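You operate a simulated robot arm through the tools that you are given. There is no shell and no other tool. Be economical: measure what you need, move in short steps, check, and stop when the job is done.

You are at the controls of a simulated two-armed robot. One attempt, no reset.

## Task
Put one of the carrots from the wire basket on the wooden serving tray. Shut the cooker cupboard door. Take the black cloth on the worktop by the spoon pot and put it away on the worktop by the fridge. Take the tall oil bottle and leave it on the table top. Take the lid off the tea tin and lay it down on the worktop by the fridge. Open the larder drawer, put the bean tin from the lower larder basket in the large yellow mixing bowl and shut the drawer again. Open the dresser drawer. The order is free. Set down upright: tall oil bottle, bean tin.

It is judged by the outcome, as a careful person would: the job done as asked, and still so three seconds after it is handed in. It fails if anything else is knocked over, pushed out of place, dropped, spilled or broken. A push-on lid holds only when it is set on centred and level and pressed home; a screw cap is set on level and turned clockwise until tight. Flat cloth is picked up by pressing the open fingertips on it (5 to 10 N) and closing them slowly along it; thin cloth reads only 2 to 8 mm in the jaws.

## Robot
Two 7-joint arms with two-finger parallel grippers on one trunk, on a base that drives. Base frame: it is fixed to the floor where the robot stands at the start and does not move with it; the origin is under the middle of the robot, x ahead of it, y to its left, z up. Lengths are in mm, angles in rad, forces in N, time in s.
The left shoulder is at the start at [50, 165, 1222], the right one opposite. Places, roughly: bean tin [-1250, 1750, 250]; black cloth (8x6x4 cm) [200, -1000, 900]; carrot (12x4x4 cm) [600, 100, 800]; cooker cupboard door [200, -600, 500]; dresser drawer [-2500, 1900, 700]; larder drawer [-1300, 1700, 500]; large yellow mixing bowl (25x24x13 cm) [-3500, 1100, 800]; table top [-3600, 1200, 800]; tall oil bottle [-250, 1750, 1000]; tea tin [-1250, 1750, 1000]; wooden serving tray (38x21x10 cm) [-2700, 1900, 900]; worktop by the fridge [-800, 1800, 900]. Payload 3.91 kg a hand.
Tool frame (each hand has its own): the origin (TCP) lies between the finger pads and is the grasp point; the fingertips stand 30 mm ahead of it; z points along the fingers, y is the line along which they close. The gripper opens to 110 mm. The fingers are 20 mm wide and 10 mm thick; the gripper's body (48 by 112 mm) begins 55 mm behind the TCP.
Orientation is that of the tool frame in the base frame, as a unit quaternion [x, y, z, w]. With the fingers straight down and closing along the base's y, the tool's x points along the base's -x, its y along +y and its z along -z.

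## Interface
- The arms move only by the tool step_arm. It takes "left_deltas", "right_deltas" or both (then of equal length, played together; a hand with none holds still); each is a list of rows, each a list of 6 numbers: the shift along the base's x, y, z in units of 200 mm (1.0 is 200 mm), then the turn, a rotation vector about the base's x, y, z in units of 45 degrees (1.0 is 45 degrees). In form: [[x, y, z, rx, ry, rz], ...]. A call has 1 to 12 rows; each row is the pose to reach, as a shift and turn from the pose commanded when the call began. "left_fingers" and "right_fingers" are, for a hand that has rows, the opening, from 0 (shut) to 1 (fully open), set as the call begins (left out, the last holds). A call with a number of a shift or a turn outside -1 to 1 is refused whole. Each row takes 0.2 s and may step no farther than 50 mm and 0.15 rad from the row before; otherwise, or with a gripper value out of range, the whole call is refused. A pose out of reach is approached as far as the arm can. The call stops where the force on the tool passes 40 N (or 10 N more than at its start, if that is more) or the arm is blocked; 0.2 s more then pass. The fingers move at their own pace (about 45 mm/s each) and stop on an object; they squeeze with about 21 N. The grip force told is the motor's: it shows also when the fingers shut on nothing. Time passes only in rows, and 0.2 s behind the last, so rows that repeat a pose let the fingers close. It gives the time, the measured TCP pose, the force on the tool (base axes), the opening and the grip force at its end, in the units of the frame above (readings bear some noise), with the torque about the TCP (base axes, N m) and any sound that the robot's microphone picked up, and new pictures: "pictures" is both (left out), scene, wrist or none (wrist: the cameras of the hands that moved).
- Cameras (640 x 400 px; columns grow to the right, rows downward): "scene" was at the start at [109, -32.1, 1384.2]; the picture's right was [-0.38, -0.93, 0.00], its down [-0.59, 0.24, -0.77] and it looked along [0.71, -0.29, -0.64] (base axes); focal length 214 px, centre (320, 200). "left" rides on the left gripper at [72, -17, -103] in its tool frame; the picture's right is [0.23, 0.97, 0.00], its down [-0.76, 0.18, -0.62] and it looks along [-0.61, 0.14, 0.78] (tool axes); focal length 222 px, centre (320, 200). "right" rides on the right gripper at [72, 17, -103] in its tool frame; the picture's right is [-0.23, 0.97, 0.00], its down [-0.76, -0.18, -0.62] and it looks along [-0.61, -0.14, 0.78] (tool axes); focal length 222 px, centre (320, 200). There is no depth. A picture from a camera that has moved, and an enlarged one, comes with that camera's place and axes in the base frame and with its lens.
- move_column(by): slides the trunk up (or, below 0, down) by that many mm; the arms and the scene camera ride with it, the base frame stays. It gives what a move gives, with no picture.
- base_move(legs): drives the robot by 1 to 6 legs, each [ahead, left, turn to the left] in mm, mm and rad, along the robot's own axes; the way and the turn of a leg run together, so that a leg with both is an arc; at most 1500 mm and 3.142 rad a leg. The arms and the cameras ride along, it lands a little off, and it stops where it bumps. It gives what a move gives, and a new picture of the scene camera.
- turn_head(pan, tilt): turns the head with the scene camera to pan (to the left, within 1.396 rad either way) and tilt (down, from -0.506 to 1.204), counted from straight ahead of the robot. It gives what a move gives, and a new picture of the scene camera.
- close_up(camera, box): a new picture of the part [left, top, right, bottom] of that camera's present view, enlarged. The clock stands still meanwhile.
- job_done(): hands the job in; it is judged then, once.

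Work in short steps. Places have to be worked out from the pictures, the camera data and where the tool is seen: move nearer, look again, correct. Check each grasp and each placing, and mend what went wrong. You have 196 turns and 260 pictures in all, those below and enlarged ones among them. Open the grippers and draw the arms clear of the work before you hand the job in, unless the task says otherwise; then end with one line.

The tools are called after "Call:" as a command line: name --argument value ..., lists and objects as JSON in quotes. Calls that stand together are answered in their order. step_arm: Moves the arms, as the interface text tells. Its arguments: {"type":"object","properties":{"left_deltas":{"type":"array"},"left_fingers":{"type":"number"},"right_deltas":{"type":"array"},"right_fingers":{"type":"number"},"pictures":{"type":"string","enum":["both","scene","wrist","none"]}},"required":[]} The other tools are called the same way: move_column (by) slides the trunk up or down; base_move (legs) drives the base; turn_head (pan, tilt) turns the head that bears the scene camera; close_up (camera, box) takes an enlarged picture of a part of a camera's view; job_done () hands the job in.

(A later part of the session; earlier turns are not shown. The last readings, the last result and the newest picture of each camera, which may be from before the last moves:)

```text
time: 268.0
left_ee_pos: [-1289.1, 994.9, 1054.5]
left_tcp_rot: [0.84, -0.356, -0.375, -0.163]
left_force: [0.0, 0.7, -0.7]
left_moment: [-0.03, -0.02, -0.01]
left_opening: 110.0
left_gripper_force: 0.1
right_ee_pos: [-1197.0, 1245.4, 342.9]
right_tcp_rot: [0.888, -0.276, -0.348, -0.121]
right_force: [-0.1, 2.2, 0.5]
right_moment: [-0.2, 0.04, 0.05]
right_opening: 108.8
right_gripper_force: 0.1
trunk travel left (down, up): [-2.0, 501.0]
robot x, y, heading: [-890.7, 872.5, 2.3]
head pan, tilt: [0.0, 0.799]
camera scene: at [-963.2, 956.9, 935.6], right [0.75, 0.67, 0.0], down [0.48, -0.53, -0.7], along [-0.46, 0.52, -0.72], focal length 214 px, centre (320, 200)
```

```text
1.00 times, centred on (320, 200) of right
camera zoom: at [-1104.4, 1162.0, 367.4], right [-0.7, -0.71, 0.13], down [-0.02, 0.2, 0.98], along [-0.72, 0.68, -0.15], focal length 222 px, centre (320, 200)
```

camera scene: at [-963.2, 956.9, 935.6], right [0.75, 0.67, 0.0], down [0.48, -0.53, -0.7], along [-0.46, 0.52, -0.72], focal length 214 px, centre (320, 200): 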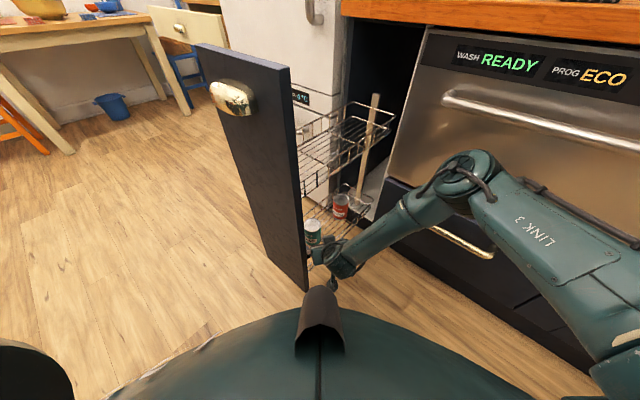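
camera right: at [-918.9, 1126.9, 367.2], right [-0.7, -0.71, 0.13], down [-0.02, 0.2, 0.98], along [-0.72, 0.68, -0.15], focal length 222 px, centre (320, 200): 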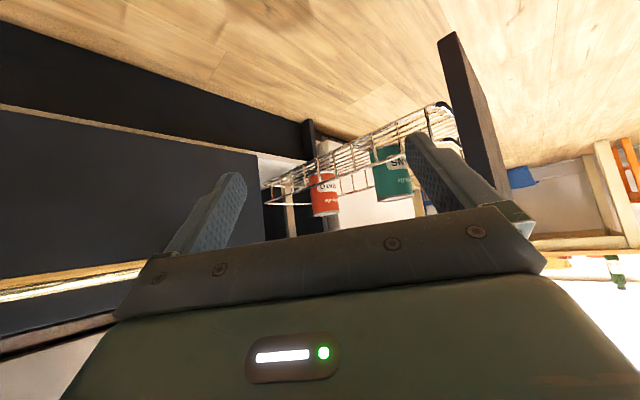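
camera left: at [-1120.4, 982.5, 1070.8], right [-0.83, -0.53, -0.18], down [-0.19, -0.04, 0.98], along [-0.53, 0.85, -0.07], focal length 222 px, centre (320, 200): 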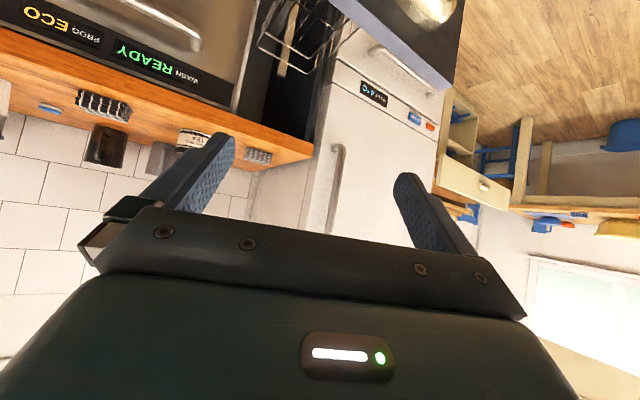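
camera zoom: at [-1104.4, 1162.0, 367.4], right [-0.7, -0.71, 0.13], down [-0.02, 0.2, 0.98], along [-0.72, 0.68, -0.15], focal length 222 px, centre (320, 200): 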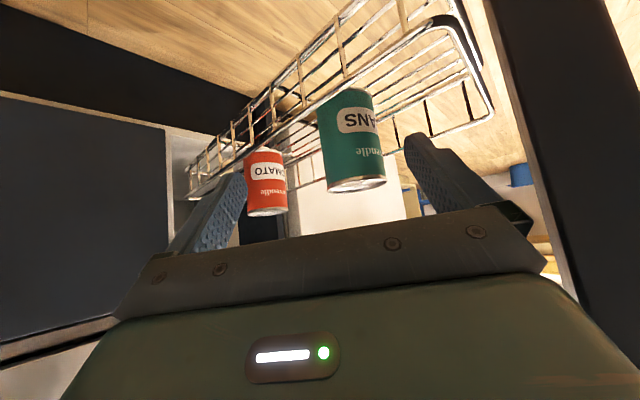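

Nearly there, but a finger is close to the larder front and the approach azimuth should be more along −x. Narrow the jaws a bit, yaw +0.19 and shift +y.

Call:
step_arm --right_deltas '[[0, 0.04, 0.01, 0, 0, 0.08], [0, 0.07, 0.03, 0, 0, 0.16], [0, 0.08, 0.03, 0, 0, 0.245]]' --right_fingers 0.86 --pictures "wrist"

```text
time: 268.8
left_ee_pos: [-1287.4, 995.0, 1053.9]
left_tcp_rot: [0.84, -0.357, -0.375, -0.164]
left_force: [-0.1, -0.2, 0.0]
left_moment: [0.0, 0.01, -0.02]
left_opening: 110.0
left_gripper_force: 0.0
right_ee_pos: [-1194.7, 1252.6, 378.8]
right_tcp_rot: [0.908, -0.21, -0.348, -0.097]
right_force: [-0.8, -0.2, 0.1]
right_moment: [-0.02, 0.0, 0.01]
right_opening: 94.7
right_gripper_force: 0.1
right hand out of reach, approached as far as the arm can: row 1, 2, 3
trunk travel left (down, up): [-2.0, 501.0]
robot x, y, heading: [-890.5, 874.7, 2.298]
head pan, tilt: [0.0, 0.799]
camera right: at [-1092.2, 1181.5, 405.3], right [-0.59, -0.8, 0.12], down [-0.06, 0.2, 0.98], along [-0.8, 0.57, -0.16], focal length 222 px, centre (320, 200)
```

right: 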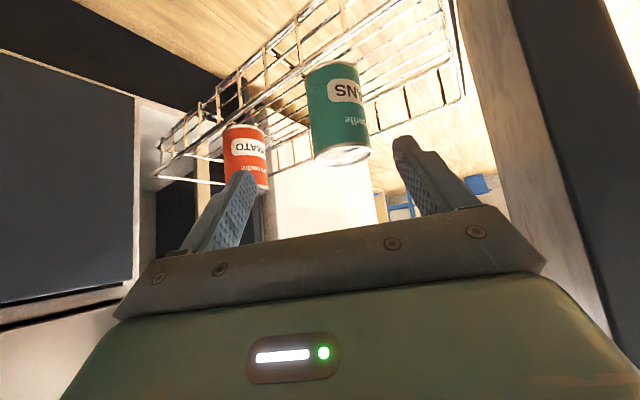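

Low reach is better farther out. Move the base back 80 and extend the arm instead, going +y first and then −x.

Call:
base_move --legs '[[-80, -20, 0]]'

Call:
step_arm --right_deltas '[[0, 0.2, 0, 0, 0, 0], [-0.02, 0.4, -0.02, 0, 0, 0], [-0.2, 0.42, -0.06, 0, 0, 0], [-0.4, 0.42, -0.1, 0, 0, 0], [-0.55, 0.42, -0.15, 0, 0, 0]]' --pictures "both"

```text
time: 269.8
left_ee_pos: [-1219.7, 948.7, 1054.3]
left_tcp_rot: [0.84, -0.356, -0.375, -0.163]
left_force: [-0.2, -0.1, 0.9]
left_moment: [0.0, -0.02, 0.0]
left_opening: 110.1
left_gripper_force: 0.0
right_ee_pos: [-1126.1, 1207.2, 378.6]
right_tcp_rot: [0.907, -0.211, -0.35, -0.098]
right_force: [-0.5, -0.3, -0.1]
right_moment: [-0.03, 0.01, -0.02]
right_opening: 94.7
right_gripper_force: 0.0
trunk travel left (down, up): [-2.0, 501.0]
robot x, y, heading: [-824.3, 824.9, 2.298]
head pan, tilt: [0.0, 0.799]
camera scene: at [-895.3, 910.9, 935.6], right [0.75, 0.67, 0.0], down [0.48, -0.54, -0.7], along [-0.46, 0.52, -0.72], focal length 214 px, centre (320, 200)
```

scene: 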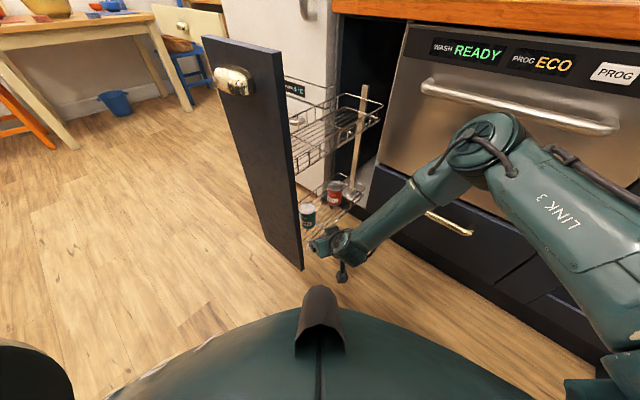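

```text
time: 271.0
left_ee_pos: [-1219.8, 949.2, 1054.9]
left_tcp_rot: [0.84, -0.357, -0.374, -0.163]
left_force: [0.8, -0.2, -0.2]
left_moment: [0.01, 0.0, -0.02]
left_opening: 110.0
left_gripper_force: 0.2
right_ee_pos: [-1238.4, 1292.2, 347.6]
right_tcp_rot: [0.908, -0.212, -0.349, -0.098]
right_force: [0.4, 0.1, -0.2]
right_moment: [0.01, -0.02, -0.01]
right_opening: 94.5
right_gripper_force: 0.2
trunk travel left (down, up): [-2.0, 501.0]
robot x, y, heading: [-824.0, 828.2, 2.301]
head pan, tilt: [0.0, 0.799]
camera scene: at [-895.2, 910.9, 935.6], right [0.75, 0.67, 0.0], down [0.48, -0.53, -0.7], along [-0.46, 0.52, -0.72], focal length 214 px, centre (320, 200)
camera right: at [-1135.2, 1220.9, 375.0], right [-0.59, -0.8, 0.12], down [-0.06, 0.2, 0.98], along [-0.8, 0.57, -0.16], focal length 222 px, centre (320, 200)
```

scene: 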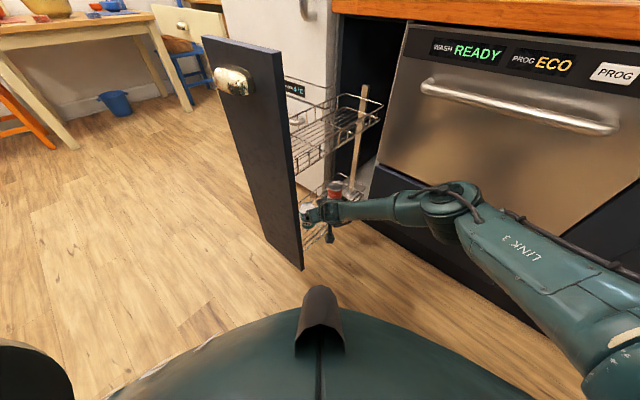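
right: 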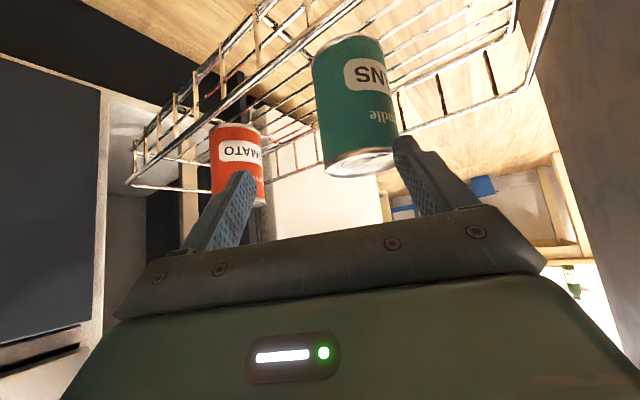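

Great reach now. Shift 31 mm toward the tin's axis and advance partway along the tool axis.

Call:
step_arm --right_deltas '[[-0.04, -0.07, 0, 0, 0, 0], [-0.075, -0.135, 0, 0, 0, 0], [-0.15, -0.095, -0.09, 0, 0, 0], [-0.22, -0.055, -0.18, 0, 0, 0]]' --pictures "wrist"

```text
time: 272.0
left_ee_pos: [-1220.6, 949.5, 1054.2]
left_tcp_rot: [0.84, -0.357, -0.375, -0.164]
left_force: [-0.3, 0.2, -0.3]
left_moment: [-0.01, 0.01, -0.01]
left_opening: 110.0
left_gripper_force: 0.2
right_ee_pos: [-1273.0, 1276.3, 322.2]
right_tcp_rot: [0.908, -0.21, -0.35, -0.097]
right_force: [-0.4, -0.1, -0.2]
right_moment: [0.0, 0.04, -0.01]
right_opening: 94.6
right_gripper_force: 0.1
right hand out of reach, approached as far as the arm can: row 4
trunk travel left (down, up): [-2.0, 501.0]
robot x, y, heading: [-823.5, 831.0, 2.298]
head pan, tilt: [0.0, 0.799]
camera right: at [-1170.8, 1205.1, 348.1], right [-0.59, -0.8, 0.12], down [-0.06, 0.2, 0.98], along [-0.8, 0.57, -0.16], focal length 222 px, centre (320, 200)
```

right: 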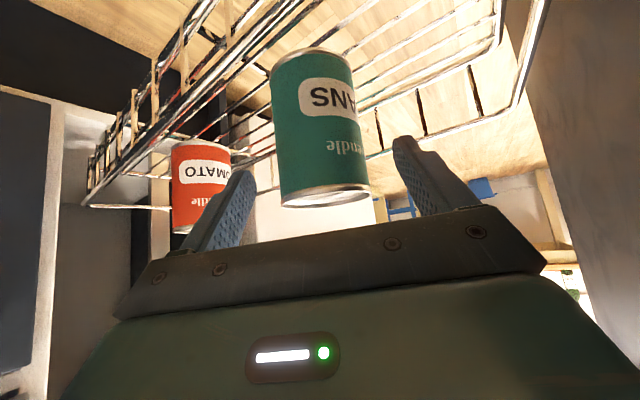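

Aligned, but at the end of reach. Retract the hand slightly, strafe the base −x by 110, then finish the approach with the arm.

Call:
step_arm --right_deltas '[[0.2, -0.1, 0.08, 0, 0, 0], [0.4, -0.15, 0.15, 0, 0, 0]]' --pictures "none"

Call:
base_move --legs '[[73, 82, 0]]'

Call:
close_up --camera "right" --box '[0, 0, 640, 400]'

```text
time: 272.6
left_ee_pos: [-1220.4, 949.5, 1054.9]
left_tcp_rot: [0.84, -0.356, -0.375, -0.164]
left_force: [-0.2, 0.4, -0.6]
left_moment: [-0.03, 0.03, -0.01]
left_opening: 110.3
left_gripper_force: 0.0
right_ee_pos: [-1192.5, 1247.3, 353.4]
right_tcp_rot: [0.907, -0.212, -0.349, -0.098]
right_force: [0.1, 0.4, 0.7]
right_moment: [0.03, -0.01, 0.0]
right_opening: 94.7
right_gripper_force: 0.0
trunk travel left (down, up): [-2.0, 501.0]
robot x, y, heading: [-823.3, 829.4, 2.302]
head pan, tilt: [0.0, 0.799]
```

```text
time: 273.8
left_ee_pos: [-1329.9, 949.6, 1053.6]
left_tcp_rot: [0.84, -0.357, -0.375, -0.163]
left_force: [0.1, -0.5, -0.4]
left_moment: [0.05, -0.03, -0.02]
left_opening: 110.0
left_gripper_force: 0.1
right_ee_pos: [-1300.7, 1256.6, 351.6]
right_tcp_rot: [0.905, -0.219, -0.349, -0.105]
right_force: [0.3, -1.1, -0.4]
right_moment: [-0.05, -0.01, 0.0]
right_opening: 94.5
right_gripper_force: 0.0
trunk travel left (down, up): [-2.0, 501.0]
robot x, y, heading: [-928.7, 831.2, 2.299]
head pan, tilt: [0.0, 0.799]
camera scene: at [-1005.0, 912.4, 935.1], right [0.75, 0.67, 0.0], down [0.48, -0.54, -0.7], along [-0.46, 0.52, -0.72], focal length 214 px, centre (320, 200)
```

scene: 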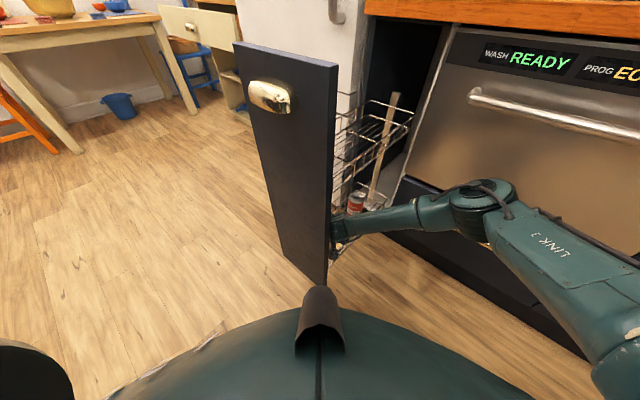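

```text
1.00 times, centred on (320, 200) of right
camera zoom: at [-1200.1, 1184.2, 378.0], right [-0.61, -0.79, 0.12], down [-0.05, 0.19, 0.98], along [-0.79, 0.59, -0.16], focal length 222 px, centre (320, 200)
```

zoom: 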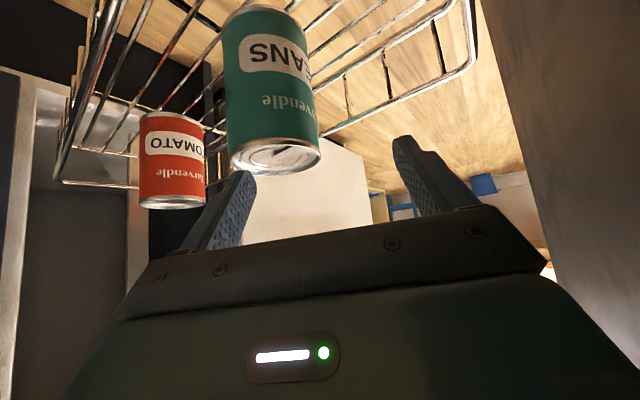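

The wrist seems to brush the larder front. Move the hand out (+x, +y) to the pre-grasp line.

Call:
step_arm --right_deltas '[[0.03, 0.12, 0, 0, 0, 0], [0.15, 0.15, 0, 0, 0, 0], [0.25, 0.13, 0, 0, 0, 0]]' --pictures "wrist"

```text
time: 274.6
left_ee_pos: [-1328.4, 949.0, 1054.9]
left_tcp_rot: [0.84, -0.356, -0.375, -0.163]
left_force: [0.0, -0.4, 0.1]
left_moment: [-0.03, -0.05, -0.03]
left_opening: 110.1
left_gripper_force: 0.1
right_ee_pos: [-1250.9, 1282.3, 353.5]
right_tcp_rot: [0.905, -0.219, -0.35, -0.106]
right_force: [0.1, 1.2, 0.6]
right_moment: [-0.03, 0.01, -0.04]
right_opening: 94.6
right_gripper_force: 0.0
trunk travel left (down, up): [-2.0, 501.0]
robot x, y, heading: [-933.4, 827.7, 2.298]
head pan, tilt: [0.0, 0.799]
camera right: at [-1149.6, 1210.0, 379.5], right [-0.61, -0.79, 0.12], down [-0.05, 0.19, 0.98], along [-0.79, 0.59, -0.16], focal length 222 px, centre (320, 200)
```

right: 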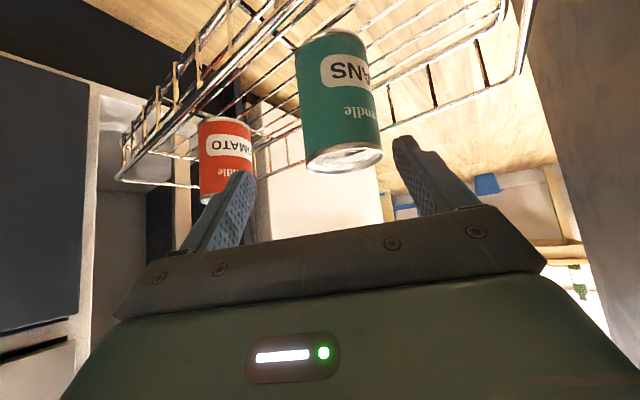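

Tin unmoved. Do the final aligned approach along the tool axis.

Call:
step_arm --right_deltas '[[-0.043, -0.073, 0, 0, 0, 0], [-0.13, -0.023, -0.13, 0, 0, 0], [-0.215, 0.027, -0.26, 0, 0, 0], [-0.3, 0.076, -0.387, 0, 0, 0]]' --pictures "wrist"

```text
time: 275.6
left_ee_pos: [-1328.1, 946.9, 1055.2]
left_tcp_rot: [0.84, -0.356, -0.376, -0.163]
left_force: [0.7, 0.4, 0.7]
left_moment: [-0.03, -0.02, 0.04]
left_opening: 109.9
left_gripper_force: 0.2
right_ee_pos: [-1314.1, 1298.8, 281.3]
right_tcp_rot: [0.904, -0.217, -0.353, -0.106]
right_force: [3.5, -3.8, 20.7]
right_moment: [-0.2, -0.43, -0.04]
right_opening: 94.6
right_gripper_force: 0.0
trunk travel left (down, up): [-2.0, 501.0]
robot x, y, heading: [-931.5, 830.2, 2.304]
head pan, tilt: [0.0, 0.799]
camera right: at [-1212.4, 1226.3, 305.3], right [-0.6, -0.79, 0.12], down [-0.05, 0.18, 0.98], along [-0.79, 0.59, -0.15], focal length 222 px, centre (320, 200)
```

right: 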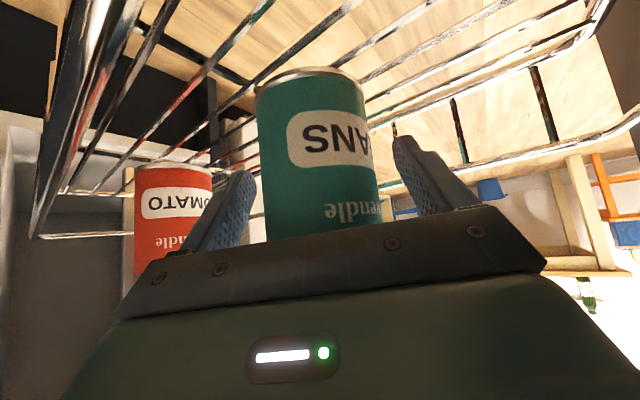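

Slight contact (20 N), tin between the fingers. Close the gripper.

Call:
step_arm --right_deltas '[[0, 0, 0.015, 0, 0, 0], [0, 0, 0.015, 0, 0, 0], [0, 0, 0.015, 0, 0, 0], [0, 0, 0.015, 0, 0, 0]]' --right_fingers 0 --pictures "wrist"

```text
time: 276.6
left_ee_pos: [-1328.8, 948.1, 1054.3]
left_tcp_rot: [0.84, -0.357, -0.376, -0.164]
left_force: [0.7, 0.4, 0.0]
left_moment: [-0.02, 0.0, 0.02]
left_opening: 109.8
left_gripper_force: 0.0
right_ee_pos: [-1312.9, 1298.3, 279.1]
right_tcp_rot: [0.905, -0.219, -0.35, -0.106]
right_force: [-1.1, -1.1, 0.7]
right_moment: [-0.16, 0.08, 0.03]
right_opening: 61.4
right_gripper_force: 20.7
trunk travel left (down, up): [-2.0, 501.0]
robot x, y, heading: [-931.7, 832.0, 2.302]
head pan, tilt: [0.0, 0.799]
camera right: at [-1210.5, 1225.3, 304.7], right [-0.61, -0.79, 0.12], down [-0.05, 0.19, 0.98], along [-0.79, 0.59, -0.16], focal length 222 px, centre (320, 200)
```

right: 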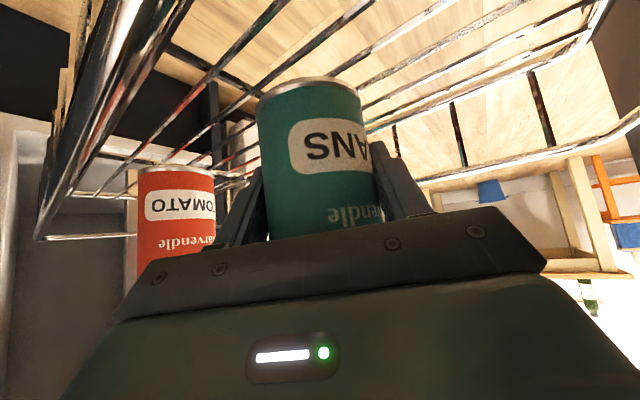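

Beans tin gripped (61 mm). Lift 90 mm to clear the rail and check.

Call:
step_arm --right_deltas '[[0, 0, 0.1, 0, 0, 0], [0, 0, 0.25, 0, 0, 0], [0, 0, 0.4, 0, 0, 0], [0, 0, 0.46, 0, 0, 0]]' --pictures "wrist"

```text
time: 277.6
left_ee_pos: [-1329.6, 949.2, 1054.0]
left_tcp_rot: [0.84, -0.357, -0.376, -0.164]
left_force: [-0.2, 0.1, 0.2]
left_moment: [0.03, 0.01, 0.0]
left_opening: 110.0
left_gripper_force: 0.1
right_ee_pos: [-1311.9, 1298.8, 370.4]
right_tcp_rot: [0.905, -0.218, -0.35, -0.106]
right_force: [0.3, -0.6, -3.1]
right_moment: [-0.01, 0.01, 0.02]
right_opening: 61.4
right_gripper_force: 21.0
trunk travel left (down, up): [-2.0, 501.0]
robot x, y, heading: [-931.7, 830.8, 2.299]
head pan, tilt: [0.0, 0.799]
camera right: at [-1210.7, 1225.2, 396.5], right [-0.61, -0.79, 0.12], down [-0.05, 0.19, 0.98], along [-0.79, 0.59, -0.16], focal length 222 px, centre (320, 200)
```

right: 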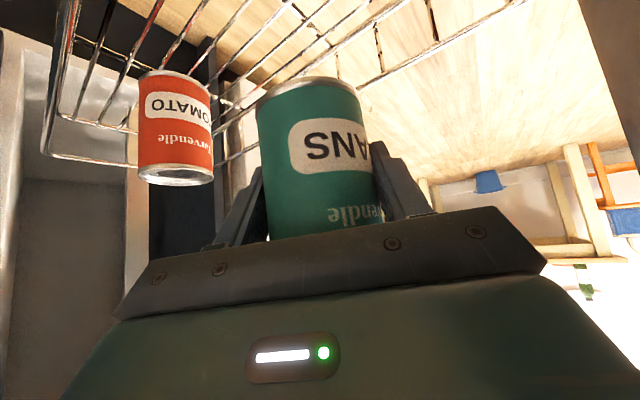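

Tin is clear of the basket. Strafe out in +x, back away, and turn to face +y.

Call:
base_move --legs '[[-166, -187, 0], [-200, 0, 0], [0, 0, -0.73]]'

Call:
move_column --by 200

```text
time: 282.6
left_ee_pos: [-764.7, 1035.3, 1054.4]
left_tcp_rot: [0.658, -0.632, -0.292, -0.286]
left_force: [0.1, 0.3, -0.9]
left_moment: [0.02, 0.02, 0.03]
left_opening: 110.0
left_gripper_force: 0.1
right_ee_pos: [-520.1, 1284.4, 372.0]
right_tcp_rot: [0.769, -0.525, -0.289, -0.222]
right_force: [0.6, 0.0, -2.9]
right_moment: [-0.02, 0.01, -0.02]
right_opening: 61.4
right_gripper_force: 20.8
trunk travel left (down, up): [-2.0, 501.0]
robot x, y, heading: [-548.0, 683.4, 1.571]
head pan, tilt: [0.0, 0.799]
camera scene: at [-547.7, 790.5, 935.6], right [1.0, 0.0, 0.0], down [0.0, -0.72, -0.7], along [0.0, 0.7, -0.72], focal length 214 px, centre (320, 200)
```

scene: 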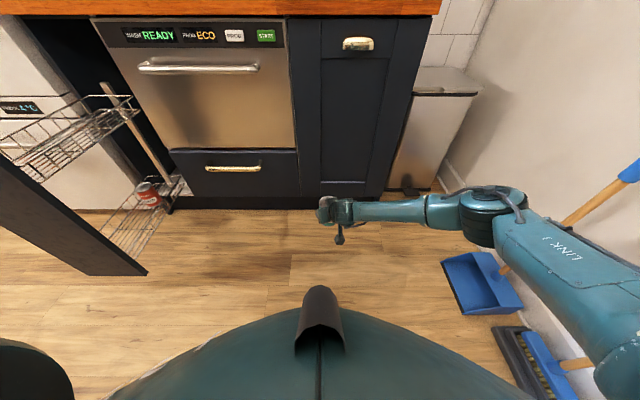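

```text
time: 284.7
left_ee_pos: [-765.8, 1034.8, 1254.8]
left_tcp_rot: [0.658, -0.632, -0.292, -0.286]
left_force: [-0.2, 0.3, 0.0]
left_moment: [0.01, -0.02, 0.0]
left_opening: 110.1
left_gripper_force: 0.1
right_ee_pos: [-519.3, 1282.9, 570.7]
right_tcp_rot: [0.769, -0.526, -0.288, -0.222]
right_force: [-0.3, -0.3, -2.7]
right_moment: [-0.05, 0.01, -0.01]
right_opening: 61.5
right_gripper_force: 21.1
trunk travel left (down, up): [-202.0, 301.0]
robot x, y, heading: [-550.8, 681.4, 1.576]
head pan, tilt: [0.0, 0.799]
```

Move left in front of the larder, lower a bit, and prepare the left fist to push the front.

Call:
base_move --legs '[[-20, 520, -0.005]]'

Call:
move_column --by -100

Call:
step_arm --left_deltas '[[0, 0, -0.2, 0, 0, 0], [0, 0, -0.4, 0, 0, 0], [0, 0, -0.6, 0, 0, 0], [0, 0, -0.8, 0, 0, 0], [0, 0, -1.0, 0, 0, 0]]' --left_fingers 0 --pictures "none"

Call:
step_arm --left_deltas '[[0, 0, -0.2, 0, 0, 0], [0, 0, -0.4, 0, 0, 0], [0, 0, -0.6, 0, 0, 0], [0, 0, -0.8, 0, 0, 0], [0, 0, -1.0, 0, 0, 0]]' --right_deltas '[[0, -0.2, 0.1, 0, 0, 0], [0, -0.4, 0.2, 0, 0, 0], [0, -0.6, 0.3, 0, 0, 0], [0, -0.75, 0.4, 0, 0, 0], [0, -0.85, 0.5, 0, 0, 0]]' --pictures "scene"

```text
time: 287.8
left_ee_pos: [-1286.1, 1015.0, 1254.4]
left_tcp_rot: [0.657, -0.634, -0.291, -0.287]
left_force: [-0.6, 0.5, 0.1]
left_moment: [0.02, 0.0, -0.01]
left_opening: 110.0
left_gripper_force: 0.1
right_ee_pos: [-1040.6, 1264.5, 570.5]
right_tcp_rot: [0.767, -0.527, -0.289, -0.223]
right_force: [0.0, 0.0, -2.5]
right_moment: [-0.02, 0.0, -0.01]
right_opening: 61.8
right_gripper_force: 21.5
trunk travel left (down, up): [-202.0, 301.0]
robot x, y, heading: [-1069.5, 658.2, 1.564]
head pan, tilt: [0.0, 0.799]
camera scene: at [-1069.9, 770.6, 1135.6], right [1.0, 0.0, 0.0], down [0.0, -0.72, -0.7], along [0.0, 0.7, -0.72], focal length 214 px, centre (320, 200)
```

scene: 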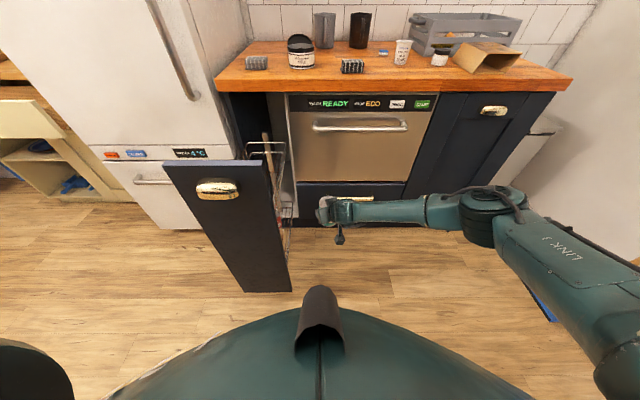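

```text
time: 289.1
left_ee_pos: [-1284.9, 1015.1, 1153.8]
left_tcp_rot: [0.657, -0.634, -0.292, -0.286]
left_force: [-0.2, 0.4, -0.4]
left_moment: [0.0, -0.01, -0.02]
left_opening: 109.8
left_gripper_force: 0.1
right_ee_pos: [-1038.5, 1263.6, 469.9]
right_tcp_rot: [0.767, -0.529, -0.287, -0.224]
right_force: [-0.1, 0.0, -4.0]
right_moment: [0.01, 0.01, 0.01]
right_opening: 61.4
right_gripper_force: 20.3
trunk travel left (down, up): [-102.0, 401.0]
robot x, y, heading: [-1073.0, 659.5, 1.568]
head pan, tilt: [0.0, 0.799]
```

```text
time: 290.3
left_ee_pos: [-1285.0, 1016.1, 955.0]
left_tcp_rot: [0.656, -0.634, -0.291, -0.288]
left_force: [0.8, -0.4, -0.4]
left_moment: [0.0, -0.02, 0.03]
left_opening: 3.1
left_gripper_force: 0.1
right_ee_pos: [-1039.7, 1263.5, 470.3]
right_tcp_rot: [0.767, -0.528, -0.289, -0.223]
right_force: [0.1, 0.7, -3.2]
right_moment: [0.02, 0.0, 0.0]
right_opening: 61.4
right_gripper_force: 21.1
trunk travel left (down, up): [-102.0, 401.0]
robot x, y, heading: [-1073.6, 660.0, 1.57]
head pan, tilt: [0.0, 0.799]
```

```text
time: 291.5
left_ee_pos: [-1277.8, 1078.3, 758.2]
left_tcp_rot: [0.657, -0.633, -0.292, -0.287]
left_force: [0.7, 0.7, 0.2]
left_moment: [0.04, -0.01, 0.0]
left_opening: 0.0
left_gripper_force: 20.9
left hand out of reach, approached as far as the arm can: row 2, 3, 4, 5
right_ee_pos: [-1038.5, 1093.2, 569.5]
right_tcp_rot: [0.767, -0.529, -0.288, -0.223]
right_force: [-0.6, 0.4, -3.8]
right_moment: [-0.03, 0.01, 0.0]
right_opening: 61.6
right_gripper_force: 20.7
trunk travel left (down, up): [-102.0, 401.0]
robot x, y, heading: [-1072.6, 658.9, 1.569]
head pan, tilt: [0.0, 0.799]
camera scene: at [-1069.8, 770.5, 1035.6], right [1.0, 0.0, 0.0], down [0.0, -0.72, -0.7], along [0.0, 0.7, -0.72], focal length 214 px, centre (320, 200)
```

scene: 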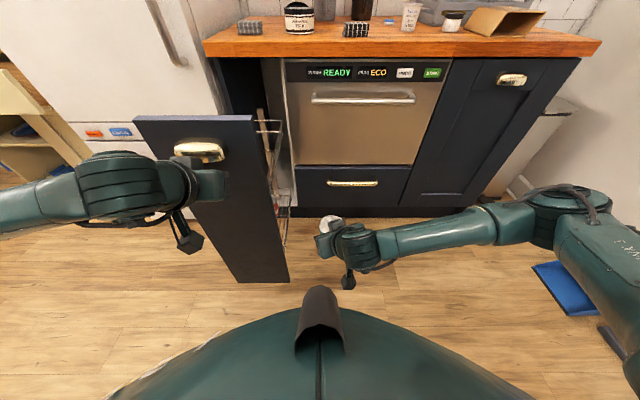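

Fist is in front of the larder door. Drive ahead 300 to push it, then finish with the arm.

Call:
base_move --legs '[[310, 0, 0]]'

Call:
step_arm --left_deltas '[[0, 0.15, 0, 0, 0, 0], [0, 0.3, 0, 0, 0, 0], [0, 0.45, 0, 0, 0, 0], [0, 0.57, 0, 0, 0, 0], [0, 0.67, 0, 0, 0, 0], [0, 0.76, 0, 0, 0, 0], [0, 0.84, 0, 0, 0, 0]]' --pictures "scene"

```text
time: 293.6
left_ee_pos: [-1276.3, 1390.0, 758.5]
left_tcp_rot: [0.657, -0.634, -0.292, -0.286]
left_force: [0.0, 0.2, -0.6]
left_moment: [-0.04, 0.01, 0.0]
left_opening: 0.0
left_gripper_force: 20.7
right_ee_pos: [-1037.7, 1404.1, 569.6]
right_tcp_rot: [0.767, -0.529, -0.287, -0.224]
right_force: [-0.2, -0.1, -2.1]
right_moment: [0.04, -0.03, 0.04]
right_opening: 61.3
right_gripper_force: 21.1
trunk travel left (down, up): [-102.0, 401.0]
robot x, y, heading: [-1069.6, 969.7, 1.564]
head pan, tilt: [0.0, 0.799]
camera scene: at [-1068.7, 1080.2, 1035.6], right [1.0, 0.0, 0.0], down [0.0, -0.72, -0.7], along [0.0, 0.7, -0.72], focal length 214 px, centre (320, 200)
```

scene: 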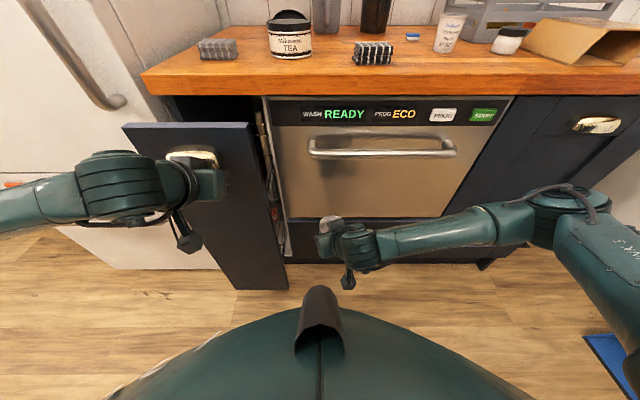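

```text
time: 295.0
left_ee_pos: [-1277.7, 1529.0, 756.7]
left_tcp_rot: [0.658, -0.636, -0.289, -0.283]
left_force: [0.1, -11.3, 4.2]
left_moment: [-0.08, 0.0, -0.03]
left_opening: 0.0
left_gripper_force: 21.3
right_ee_pos: [-1037.9, 1403.4, 569.3]
right_tcp_rot: [0.767, -0.528, -0.287, -0.223]
right_force: [0.0, 0.5, -3.0]
right_moment: [0.02, -0.03, 0.04]
right_opening: 61.3
right_gripper_force: 20.6
trunk travel left (down, up): [-102.0, 401.0]
robot x, y, heading: [-1072.3, 971.9, 1.567]
head pan, tilt: [0.0, 0.799]
stopped in row 6 (left hand): the force on the tool passed its limit (the readings are from after the stop); the commanded pose is now the measured one
camera scene: at [-1068.9, 1078.9, 1035.7], right [1.0, 0.0, 0.0], down [0.0, -0.72, -0.7], along [0.0, 0.7, -0.72], focal length 214 px, centre (320, 200)
```

scene: 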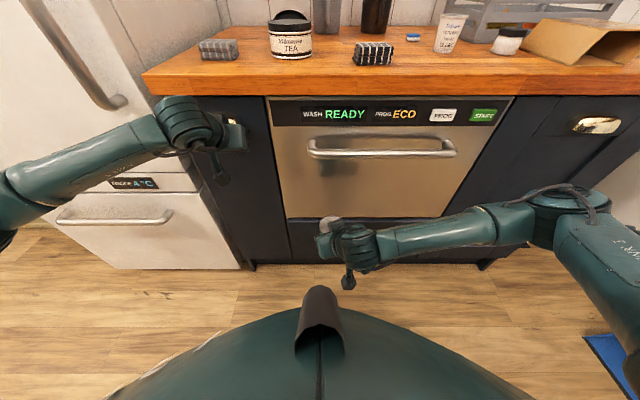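

Larder is shut flush. Withdraw the left hand, back off, raise the trunk, and head for the table.

Call:
step_arm --left_deltas '[[0, -0.2, 0, 0, 0, 0], [0, -0.4, 0, 0, 0, 0], [0, -0.5, 0.1, 0, 0, 0], [0, -0.55, 0.2, 0, 0, 0]]' --pictures "none"

Call:
base_move --legs '[[-290, 0, 0]]'

Call:
move_column --by 250

Call:
step_arm --right_deltas '[[0, 0, 0.2, 0, 0, 0], [0, -0.1, 0.4, 0, 0, 0], [0, -0.2, 0.6, 0, 0, 0], [0, -0.3, 0.8, 0, 0, 0]]' --pictures "none"

Call:
base_move --legs '[[0, 0, 1.57], [1500, 0, 0], [180, 0, 0]]'

```text
time: 296.0
left_ee_pos: [-1276.7, 1420.6, 796.9]
left_tcp_rot: [0.659, -0.635, -0.289, -0.282]
left_force: [0.7, 0.1, -0.6]
left_moment: [0.01, 0.01, 0.0]
left_opening: 0.3
left_gripper_force: 21.1
right_ee_pos: [-1037.5, 1402.8, 569.0]
right_tcp_rot: [0.766, -0.528, -0.288, -0.224]
right_force: [0.1, 0.1, -3.9]
right_moment: [-0.01, 0.03, 0.01]
right_opening: 61.2
right_gripper_force: 21.3
trunk travel left (down, up): [-102.0, 401.0]
robot x, y, heading: [-1067.1, 968.8, 1.574]
head pan, tilt: [0.0, 0.799]
```

```text
time: 298.0
left_ee_pos: [-1276.8, 1135.9, 797.5]
left_tcp_rot: [0.658, -0.636, -0.289, -0.283]
left_force: [0.7, 0.9, -0.6]
left_moment: [0.02, -0.02, -0.01]
left_opening: 0.0
left_gripper_force: 21.1
right_ee_pos: [-1038.0, 1116.9, 570.1]
right_tcp_rot: [0.767, -0.528, -0.288, -0.224]
right_force: [1.2, 0.4, -3.2]
right_moment: [-0.01, -0.01, 0.02]
right_opening: 61.5
right_gripper_force: 21.1
trunk travel left (down, up): [-102.0, 401.0]
robot x, y, heading: [-1069.8, 685.1, 1.566]
head pan, tilt: [0.0, 0.799]
camera scene: at [-1069.7, 793.6, 1035.6], right [1.0, 0.0, 0.0], down [0.0, -0.72, -0.7], along [0.0, 0.7, -0.72], focal length 214 px, centre (320, 200)
```

scene: 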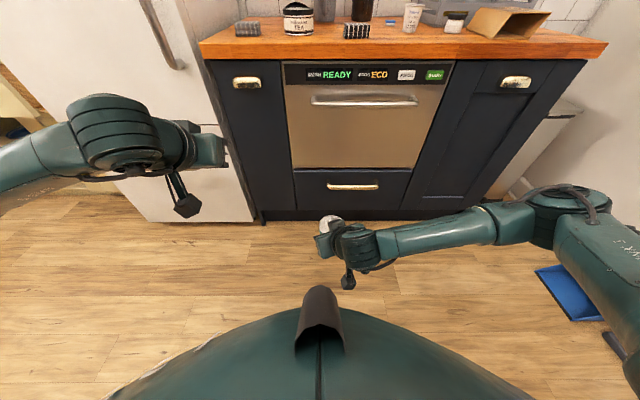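

```text
time: 300.6
left_ee_pos: [-1278.4, 1136.3, 1047.3]
left_tcp_rot: [0.658, -0.636, -0.288, -0.283]
left_force: [0.4, -0.2, -0.2]
left_moment: [0.0, -0.02, -0.02]
left_opening: 0.0
left_gripper_force: 21.2
right_ee_pos: [-1037.7, 1116.9, 818.3]
right_tcp_rot: [0.767, -0.529, -0.287, -0.224]
right_force: [-0.6, -0.1, -3.3]
right_moment: [-0.02, -0.02, -0.04]
right_opening: 61.3
right_gripper_force: 21.6
trunk travel left (down, up): [-352.0, 151.0]
robot x, y, heading: [-1069.6, 682.9, 1.57]
head pan, tilt: [0.0, 0.799]
```

```text
time: 301.6
left_ee_pos: [-1277.8, 1134.8, 1047.8]
left_tcp_rot: [0.658, -0.636, -0.288, -0.283]
left_force: [0.0, -0.6, 0.1]
left_moment: [-0.01, 0.02, 0.03]
left_opening: 0.0
left_gripper_force: 20.8
right_ee_pos: [-1038.9, 1055.3, 980.5]
right_tcp_rot: [0.766, -0.529, -0.289, -0.225]
right_force: [-0.3, 0.3, -3.4]
right_moment: [-0.02, -0.01, 0.01]
right_opening: 61.4
right_gripper_force: 21.1
trunk travel left (down, up): [-352.0, 151.0]
robot x, y, heading: [-1071.2, 685.8, 1.572]
head pan, tilt: [0.0, 0.799]
```

```text
time: 313.9
left_ee_pos: [-3201.5, 484.7, 1045.7]
left_tcp_rot: [0.915, 0.016, -0.403, 0.004]
left_force: [-0.5, 0.5, -0.3]
left_moment: [-0.03, 0.01, 0.0]
left_opening: 0.0
left_gripper_force: 20.8
right_ee_pos: [-3122.1, 721.9, 980.4]
right_tcp_rot: [0.915, 0.169, -0.362, 0.046]
right_force: [-0.6, -0.1, -3.4]
right_moment: [0.0, 0.01, -0.02]
right_opening: 61.2
right_gripper_force: 20.9
trunk travel left (down, up): [-352.0, 151.0]
robot x, y, heading: [-2749.7, 690.2, 3.136]
head pan, tilt: [0.0, 0.799]
camera scene: at [-2859.3, 690.7, 1285.5], right [0.0, 1.0, 0.0], down [0.72, 0.0, -0.7], along [-0.7, 0.0, -0.72], focal length 214 px, centre (320, 200)
```

scene: 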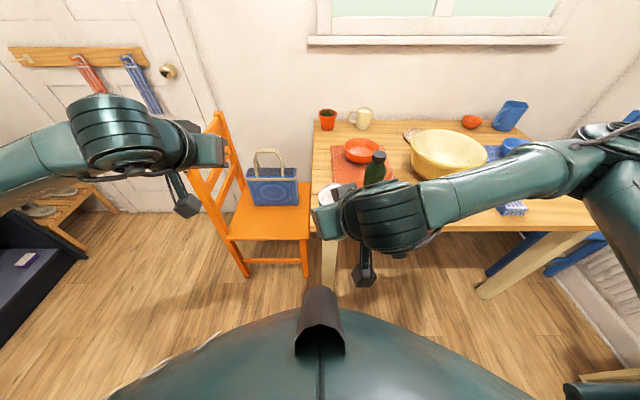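

Strafe right to line up with the bowl, then look.

Call:
base_move --legs '[[0, -440, 0.005]]'

```text
time: 316.6
left_ee_pos: [-3200.0, 917.3, 1047.2]
left_tcp_rot: [0.914, 0.02, -0.404, 0.006]
left_force: [0.5, -0.6, 0.1]
left_moment: [0.02, 0.01, -0.01]
left_opening: 0.2
left_gripper_force: 21.2
right_ee_pos: [-3123.8, 1156.7, 979.1]
right_tcp_rot: [0.915, 0.172, -0.361, 0.046]
right_force: [-0.6, 0.1, -2.5]
right_moment: [-0.01, -0.01, -0.03]
right_opening: 61.6
right_gripper_force: 20.9
trunk travel left (down, up): [-352.0, 151.0]
robot x, y, heading: [-2753.2, 1130.0, -3.135]
head pan, tilt: [0.0, 0.799]
camera scene: at [-2859.7, 1128.4, 1285.6], right [-0.01, 1.0, 0.0], down [0.72, 0.01, -0.7], along [-0.7, -0.01, -0.72], focal length 214 px, centre (320, 200)
```

scene: 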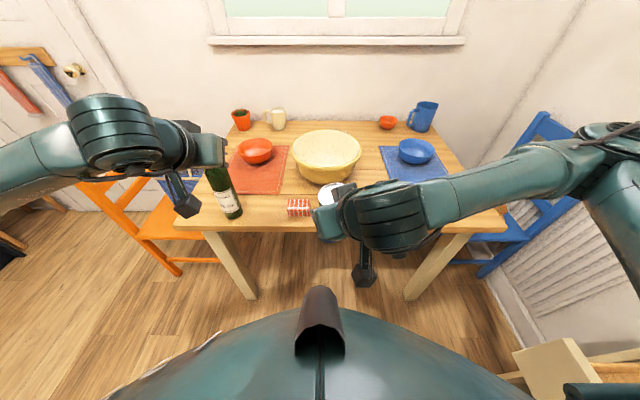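

Bowl centre ≈(-3490,1140). Tuck the left hand back/up away from the bottle, then drive ahead 160 and extend the right hand over the bowl.

Call:
step_arm --left_deltas '[[0.1, 0, 0.15, 0, 0, 0], [0.25, 0, 0.3, 0, 0, 0], [0.4, 0, 0.45, 0, 0, 0], [0.5, 0, 0.5, 0, 0, 0]]' --right_deltas '[[0, 0, 0.05, 0, 0, 0], [0, 0, 0.1, 0, 0, 0], [0, 0, 0.15, 0, 0, 0], [0, 0, 0.15, 0, 0, 0]]' --pictures "none"

Call:
base_move --legs '[[160, 0, -0.008]]'

Call:
step_arm --right_deltas '[[-0.2, 0, 0, 0, 0, 0], [-0.4, 0, 0, 0, 0, 0], [-0.6, -0.03, 0, 0, 0, 0], [-0.8, -0.06, 0, 0, 0, 0], [-0.97, -0.07, 0, 0, 0, 0]]' --pictures "both"

```text
time: 317.6
left_ee_pos: [-3107.5, 917.9, 1154.9]
left_tcp_rot: [0.915, 0.02, -0.403, 0.006]
left_force: [0.6, -0.2, -0.5]
left_moment: [0.0, -0.01, 0.03]
left_opening: 0.1
left_gripper_force: 20.7
left hand out of reach, approached as far as the arm can: row 4
right_ee_pos: [-3123.9, 1156.5, 1010.8]
right_tcp_rot: [0.914, 0.173, -0.363, 0.047]
right_force: [0.9, 0.2, -3.7]
right_moment: [0.03, -0.03, 0.03]
right_opening: 61.2
right_gripper_force: 20.4
trunk travel left (down, up): [-352.0, 151.0]
robot x, y, heading: [-2749.5, 1130.3, -3.136]
head pan, tilt: [0.0, 0.799]
```

```text
time: 319.0
left_ee_pos: [-3269.5, 920.2, 1153.7]
left_tcp_rot: [0.915, 0.017, -0.402, 0.005]
left_force: [0.4, 0.1, -0.4]
left_moment: [-0.02, -0.01, 0.02]
left_opening: 0.0
left_gripper_force: 21.2
right_ee_pos: [-3284.2, 1159.4, 1010.9]
right_tcp_rot: [0.916, 0.17, -0.361, 0.046]
right_force: [-0.6, 0.1, -3.3]
right_moment: [0.01, -0.03, 0.0]
right_opening: 61.3
right_gripper_force: 21.4
trunk travel left (down, up): [-352.0, 151.0]
robot x, y, heading: [-2911.1, 1127.2, 3.141]
head pan, tilt: [0.0, 0.799]
camera scene: at [-3020.5, 1128.3, 1285.5], right [0.0, 1.0, 0.0], down [0.72, 0.0, -0.7], along [-0.7, 0.0, -0.72], focal length 214 px, centre (320, 200)
```

scene: 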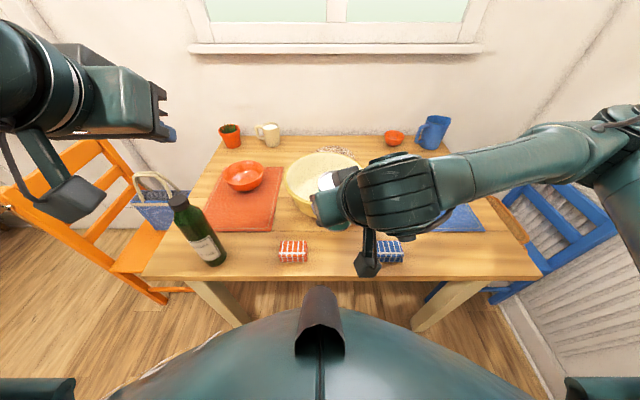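

```text
time: 320.2
left_ee_pos: [-3269.0, 921.6, 1154.4]
left_tcp_rot: [0.915, 0.017, -0.403, 0.005]
left_force: [-0.3, -0.9, 0.8]
left_moment: [-0.02, 0.01, -0.01]
left_opening: 0.2
left_gripper_force: 20.8
right_ee_pos: [-3478.8, 1145.1, 1010.0]
right_tcp_rot: [0.916, 0.17, -0.361, 0.045]
right_force: [-0.1, -0.1, -3.6]
right_moment: [0.03, -0.03, -0.01]
right_opening: 61.4
right_gripper_force: 20.6
trunk travel left (down, up): [-352.0, 151.0]
robot x, y, heading: [-2910.5, 1130.6, 3.146]
head pan, tilt: [0.0, 0.799]
camera scene: at [-3020.2, 1128.3, 1285.5], right [0.0, 1.0, 0.0], down [0.72, 0.0, -0.7], along [-0.7, 0.0, -0.72], focal length 214 px, centre (320, 200)
camera right: at [-3356.1, 1171.5, 1035.2], right [0.18, -0.98, 0.12], down [-0.18, 0.08, 0.98], along [-0.97, -0.2, -0.16], focal length 222 px, centre (320, 200)
```

scene: 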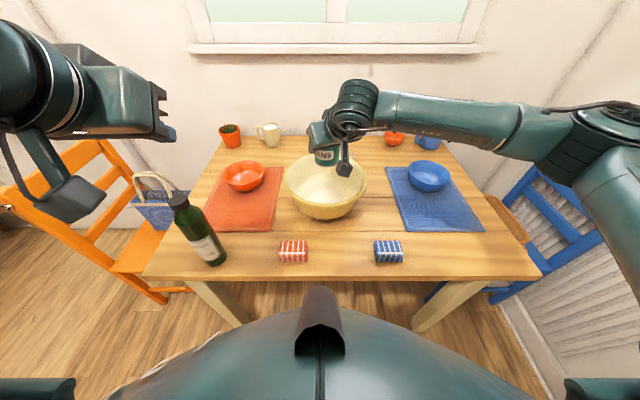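
right: 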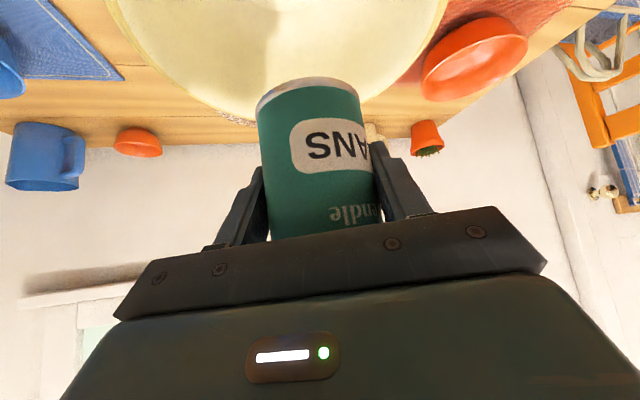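

Call:
close_up --camera "scene" --box '[270, 110, 390, 230]'

```text
3.33 times, centred on (330, 170) of scene
camera zoom: at [-3020.2, 1128.3, 1285.5], right [0.0, 1.0, 0.0], down [0.72, 0.0, -0.7], along [-0.7, 0.0, -0.72], focal length 715 px, centre (287, 300)
```

zoom: 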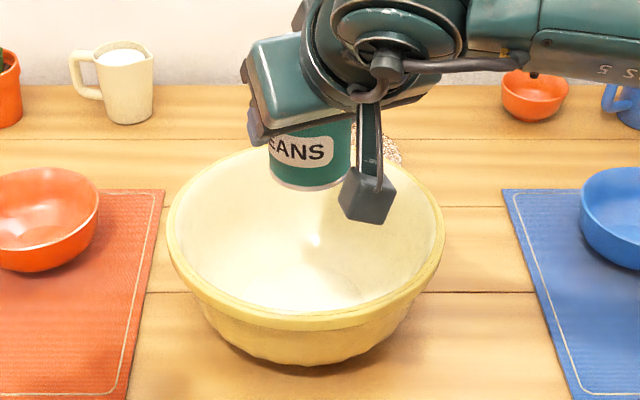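

Bowl centre computes to (-3501,1145), rim z≈871. The hand's camera box needs to stay outside the near rim, so I'll place the tin ~24 mm toward me from centre. Descend.

Call:
step_arm --right_deltas '[[0.06, 0.015, -0.1, 0, 0, 0], [0.06, 0.015, -0.3, 0, 0, 0], [0.06, 0.015, -0.5, 0, 0, 0], [0.06, 0.015, -0.65, 0, 0, 0]]' --pictures "none"

Call:
close_up --camera "scene" --box '[270, 130, 390, 230]'

Call:
close_up --camera "right" --box '[0, 0, 640, 400]'

```text
time: 321.2
left_ee_pos: [-3270.3, 920.0, 1154.3]
left_tcp_rot: [0.915, 0.017, -0.404, 0.005]
left_force: [0.1, 0.1, -1.2]
left_moment: [0.0, 0.03, -0.01]
left_opening: 0.0
left_gripper_force: 21.3
right_ee_pos: [-3466.5, 1147.9, 880.2]
right_tcp_rot: [0.916, 0.17, -0.362, 0.045]
right_force: [-0.3, 0.4, -3.7]
right_moment: [0.01, -0.02, 0.0]
right_opening: 61.5
right_gripper_force: 20.8
trunk travel left (down, up): [-352.0, 151.0]
robot x, y, heading: [-2911.1, 1126.9, 3.143]
head pan, tilt: [0.0, 0.799]
```

```text
4.00 times, centred on (330, 180) of scene
camera zoom: at [-3020.1, 1128.4, 1285.6], right [0.0, 1.0, 0.0], down [0.72, 0.0, -0.7], along [-0.7, 0.0, -0.72], focal length 858 px, centre (280, 280)
```

zoom: 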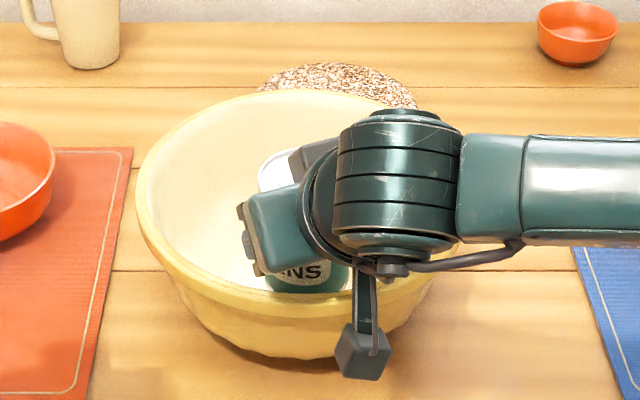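

```text
1.00 times, centred on (320, 200) of right
camera zoom: at [-3343.9, 1173.5, 904.7], right [0.18, -0.98, 0.12], down [-0.18, 0.08, 0.98], along [-0.97, -0.2, -0.16], focal length 222 px, centre (320, 200)
```

zoom: 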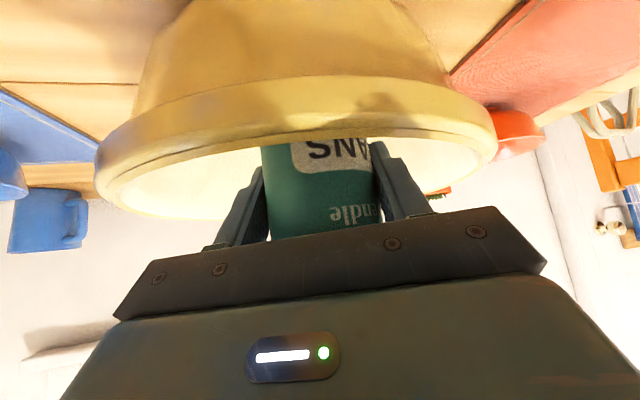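

The camera box is outside the rim and clear. Lower slowly until the tin touches the bowl's bottom.

Call:
step_arm --right_deltas '[[0, 0, -0.06, 0, 0, 0], [0, 0, -0.12, 0, 0, 0], [0, 0, -0.17, 0, 0, 0], [0, 0, -0.2, 0, 0, 0], [0, 0, -0.225, 0, 0, 0]]' --pictures "none"

```text
time: 322.2
left_ee_pos: [-3268.4, 921.3, 1154.8]
left_tcp_rot: [0.914, 0.017, -0.405, 0.005]
left_force: [-0.9, 0.3, 0.1]
left_moment: [-0.01, 0.01, 0.0]
left_opening: 0.0
left_gripper_force: 20.8
right_ee_pos: [-3466.8, 1143.4, 851.8]
right_tcp_rot: [0.912, 0.169, -0.37, 0.053]
right_force: [5.7, 3.8, 20.1]
right_moment: [-0.31, -1.21, 0.17]
right_opening: 61.4
right_gripper_force: 21.0
trunk travel left (down, up): [-352.0, 151.0]
robot x, y, heading: [-2907.9, 1128.1, 3.139]
head pan, tilt: [0.0, 0.799]
stopped in row 5 (right hand): the force on the tool passed its limit (the readings are from after the stop); the commanded pose is now the measured one
```

Call:
close_up --camera "scene" --box '[270, 130, 390, 230]'

Call:
close_up --camera "right" --box '[0, 0, 640, 400]'

```text
4.00 times, centred on (330, 180) of scene
camera zoom: at [-3017.8, 1129.2, 1285.9], right [0.0, 1.0, 0.0], down [0.72, 0.0, -0.7], along [-0.7, 0.0, -0.72], focal length 858 px, centre (280, 280)
```

zoom: 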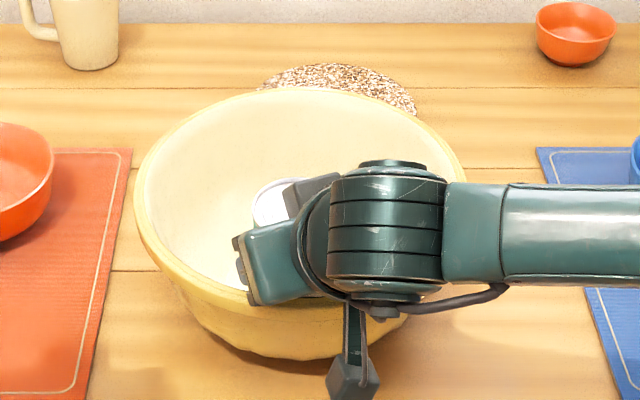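

```text
1.00 times, centred on (320, 200) of right
camera zoom: at [-3344.0, 1170.3, 875.7], right [0.19, -0.97, 0.13], down [-0.16, 0.1, 0.98], along [-0.97, -0.2, -0.14], focal length 222 px, centre (320, 200)
```

zoom: 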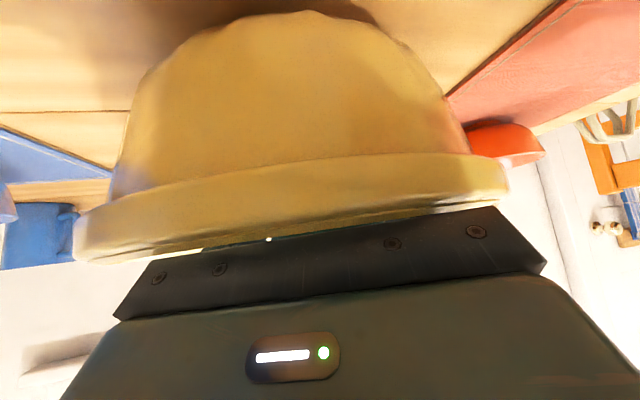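

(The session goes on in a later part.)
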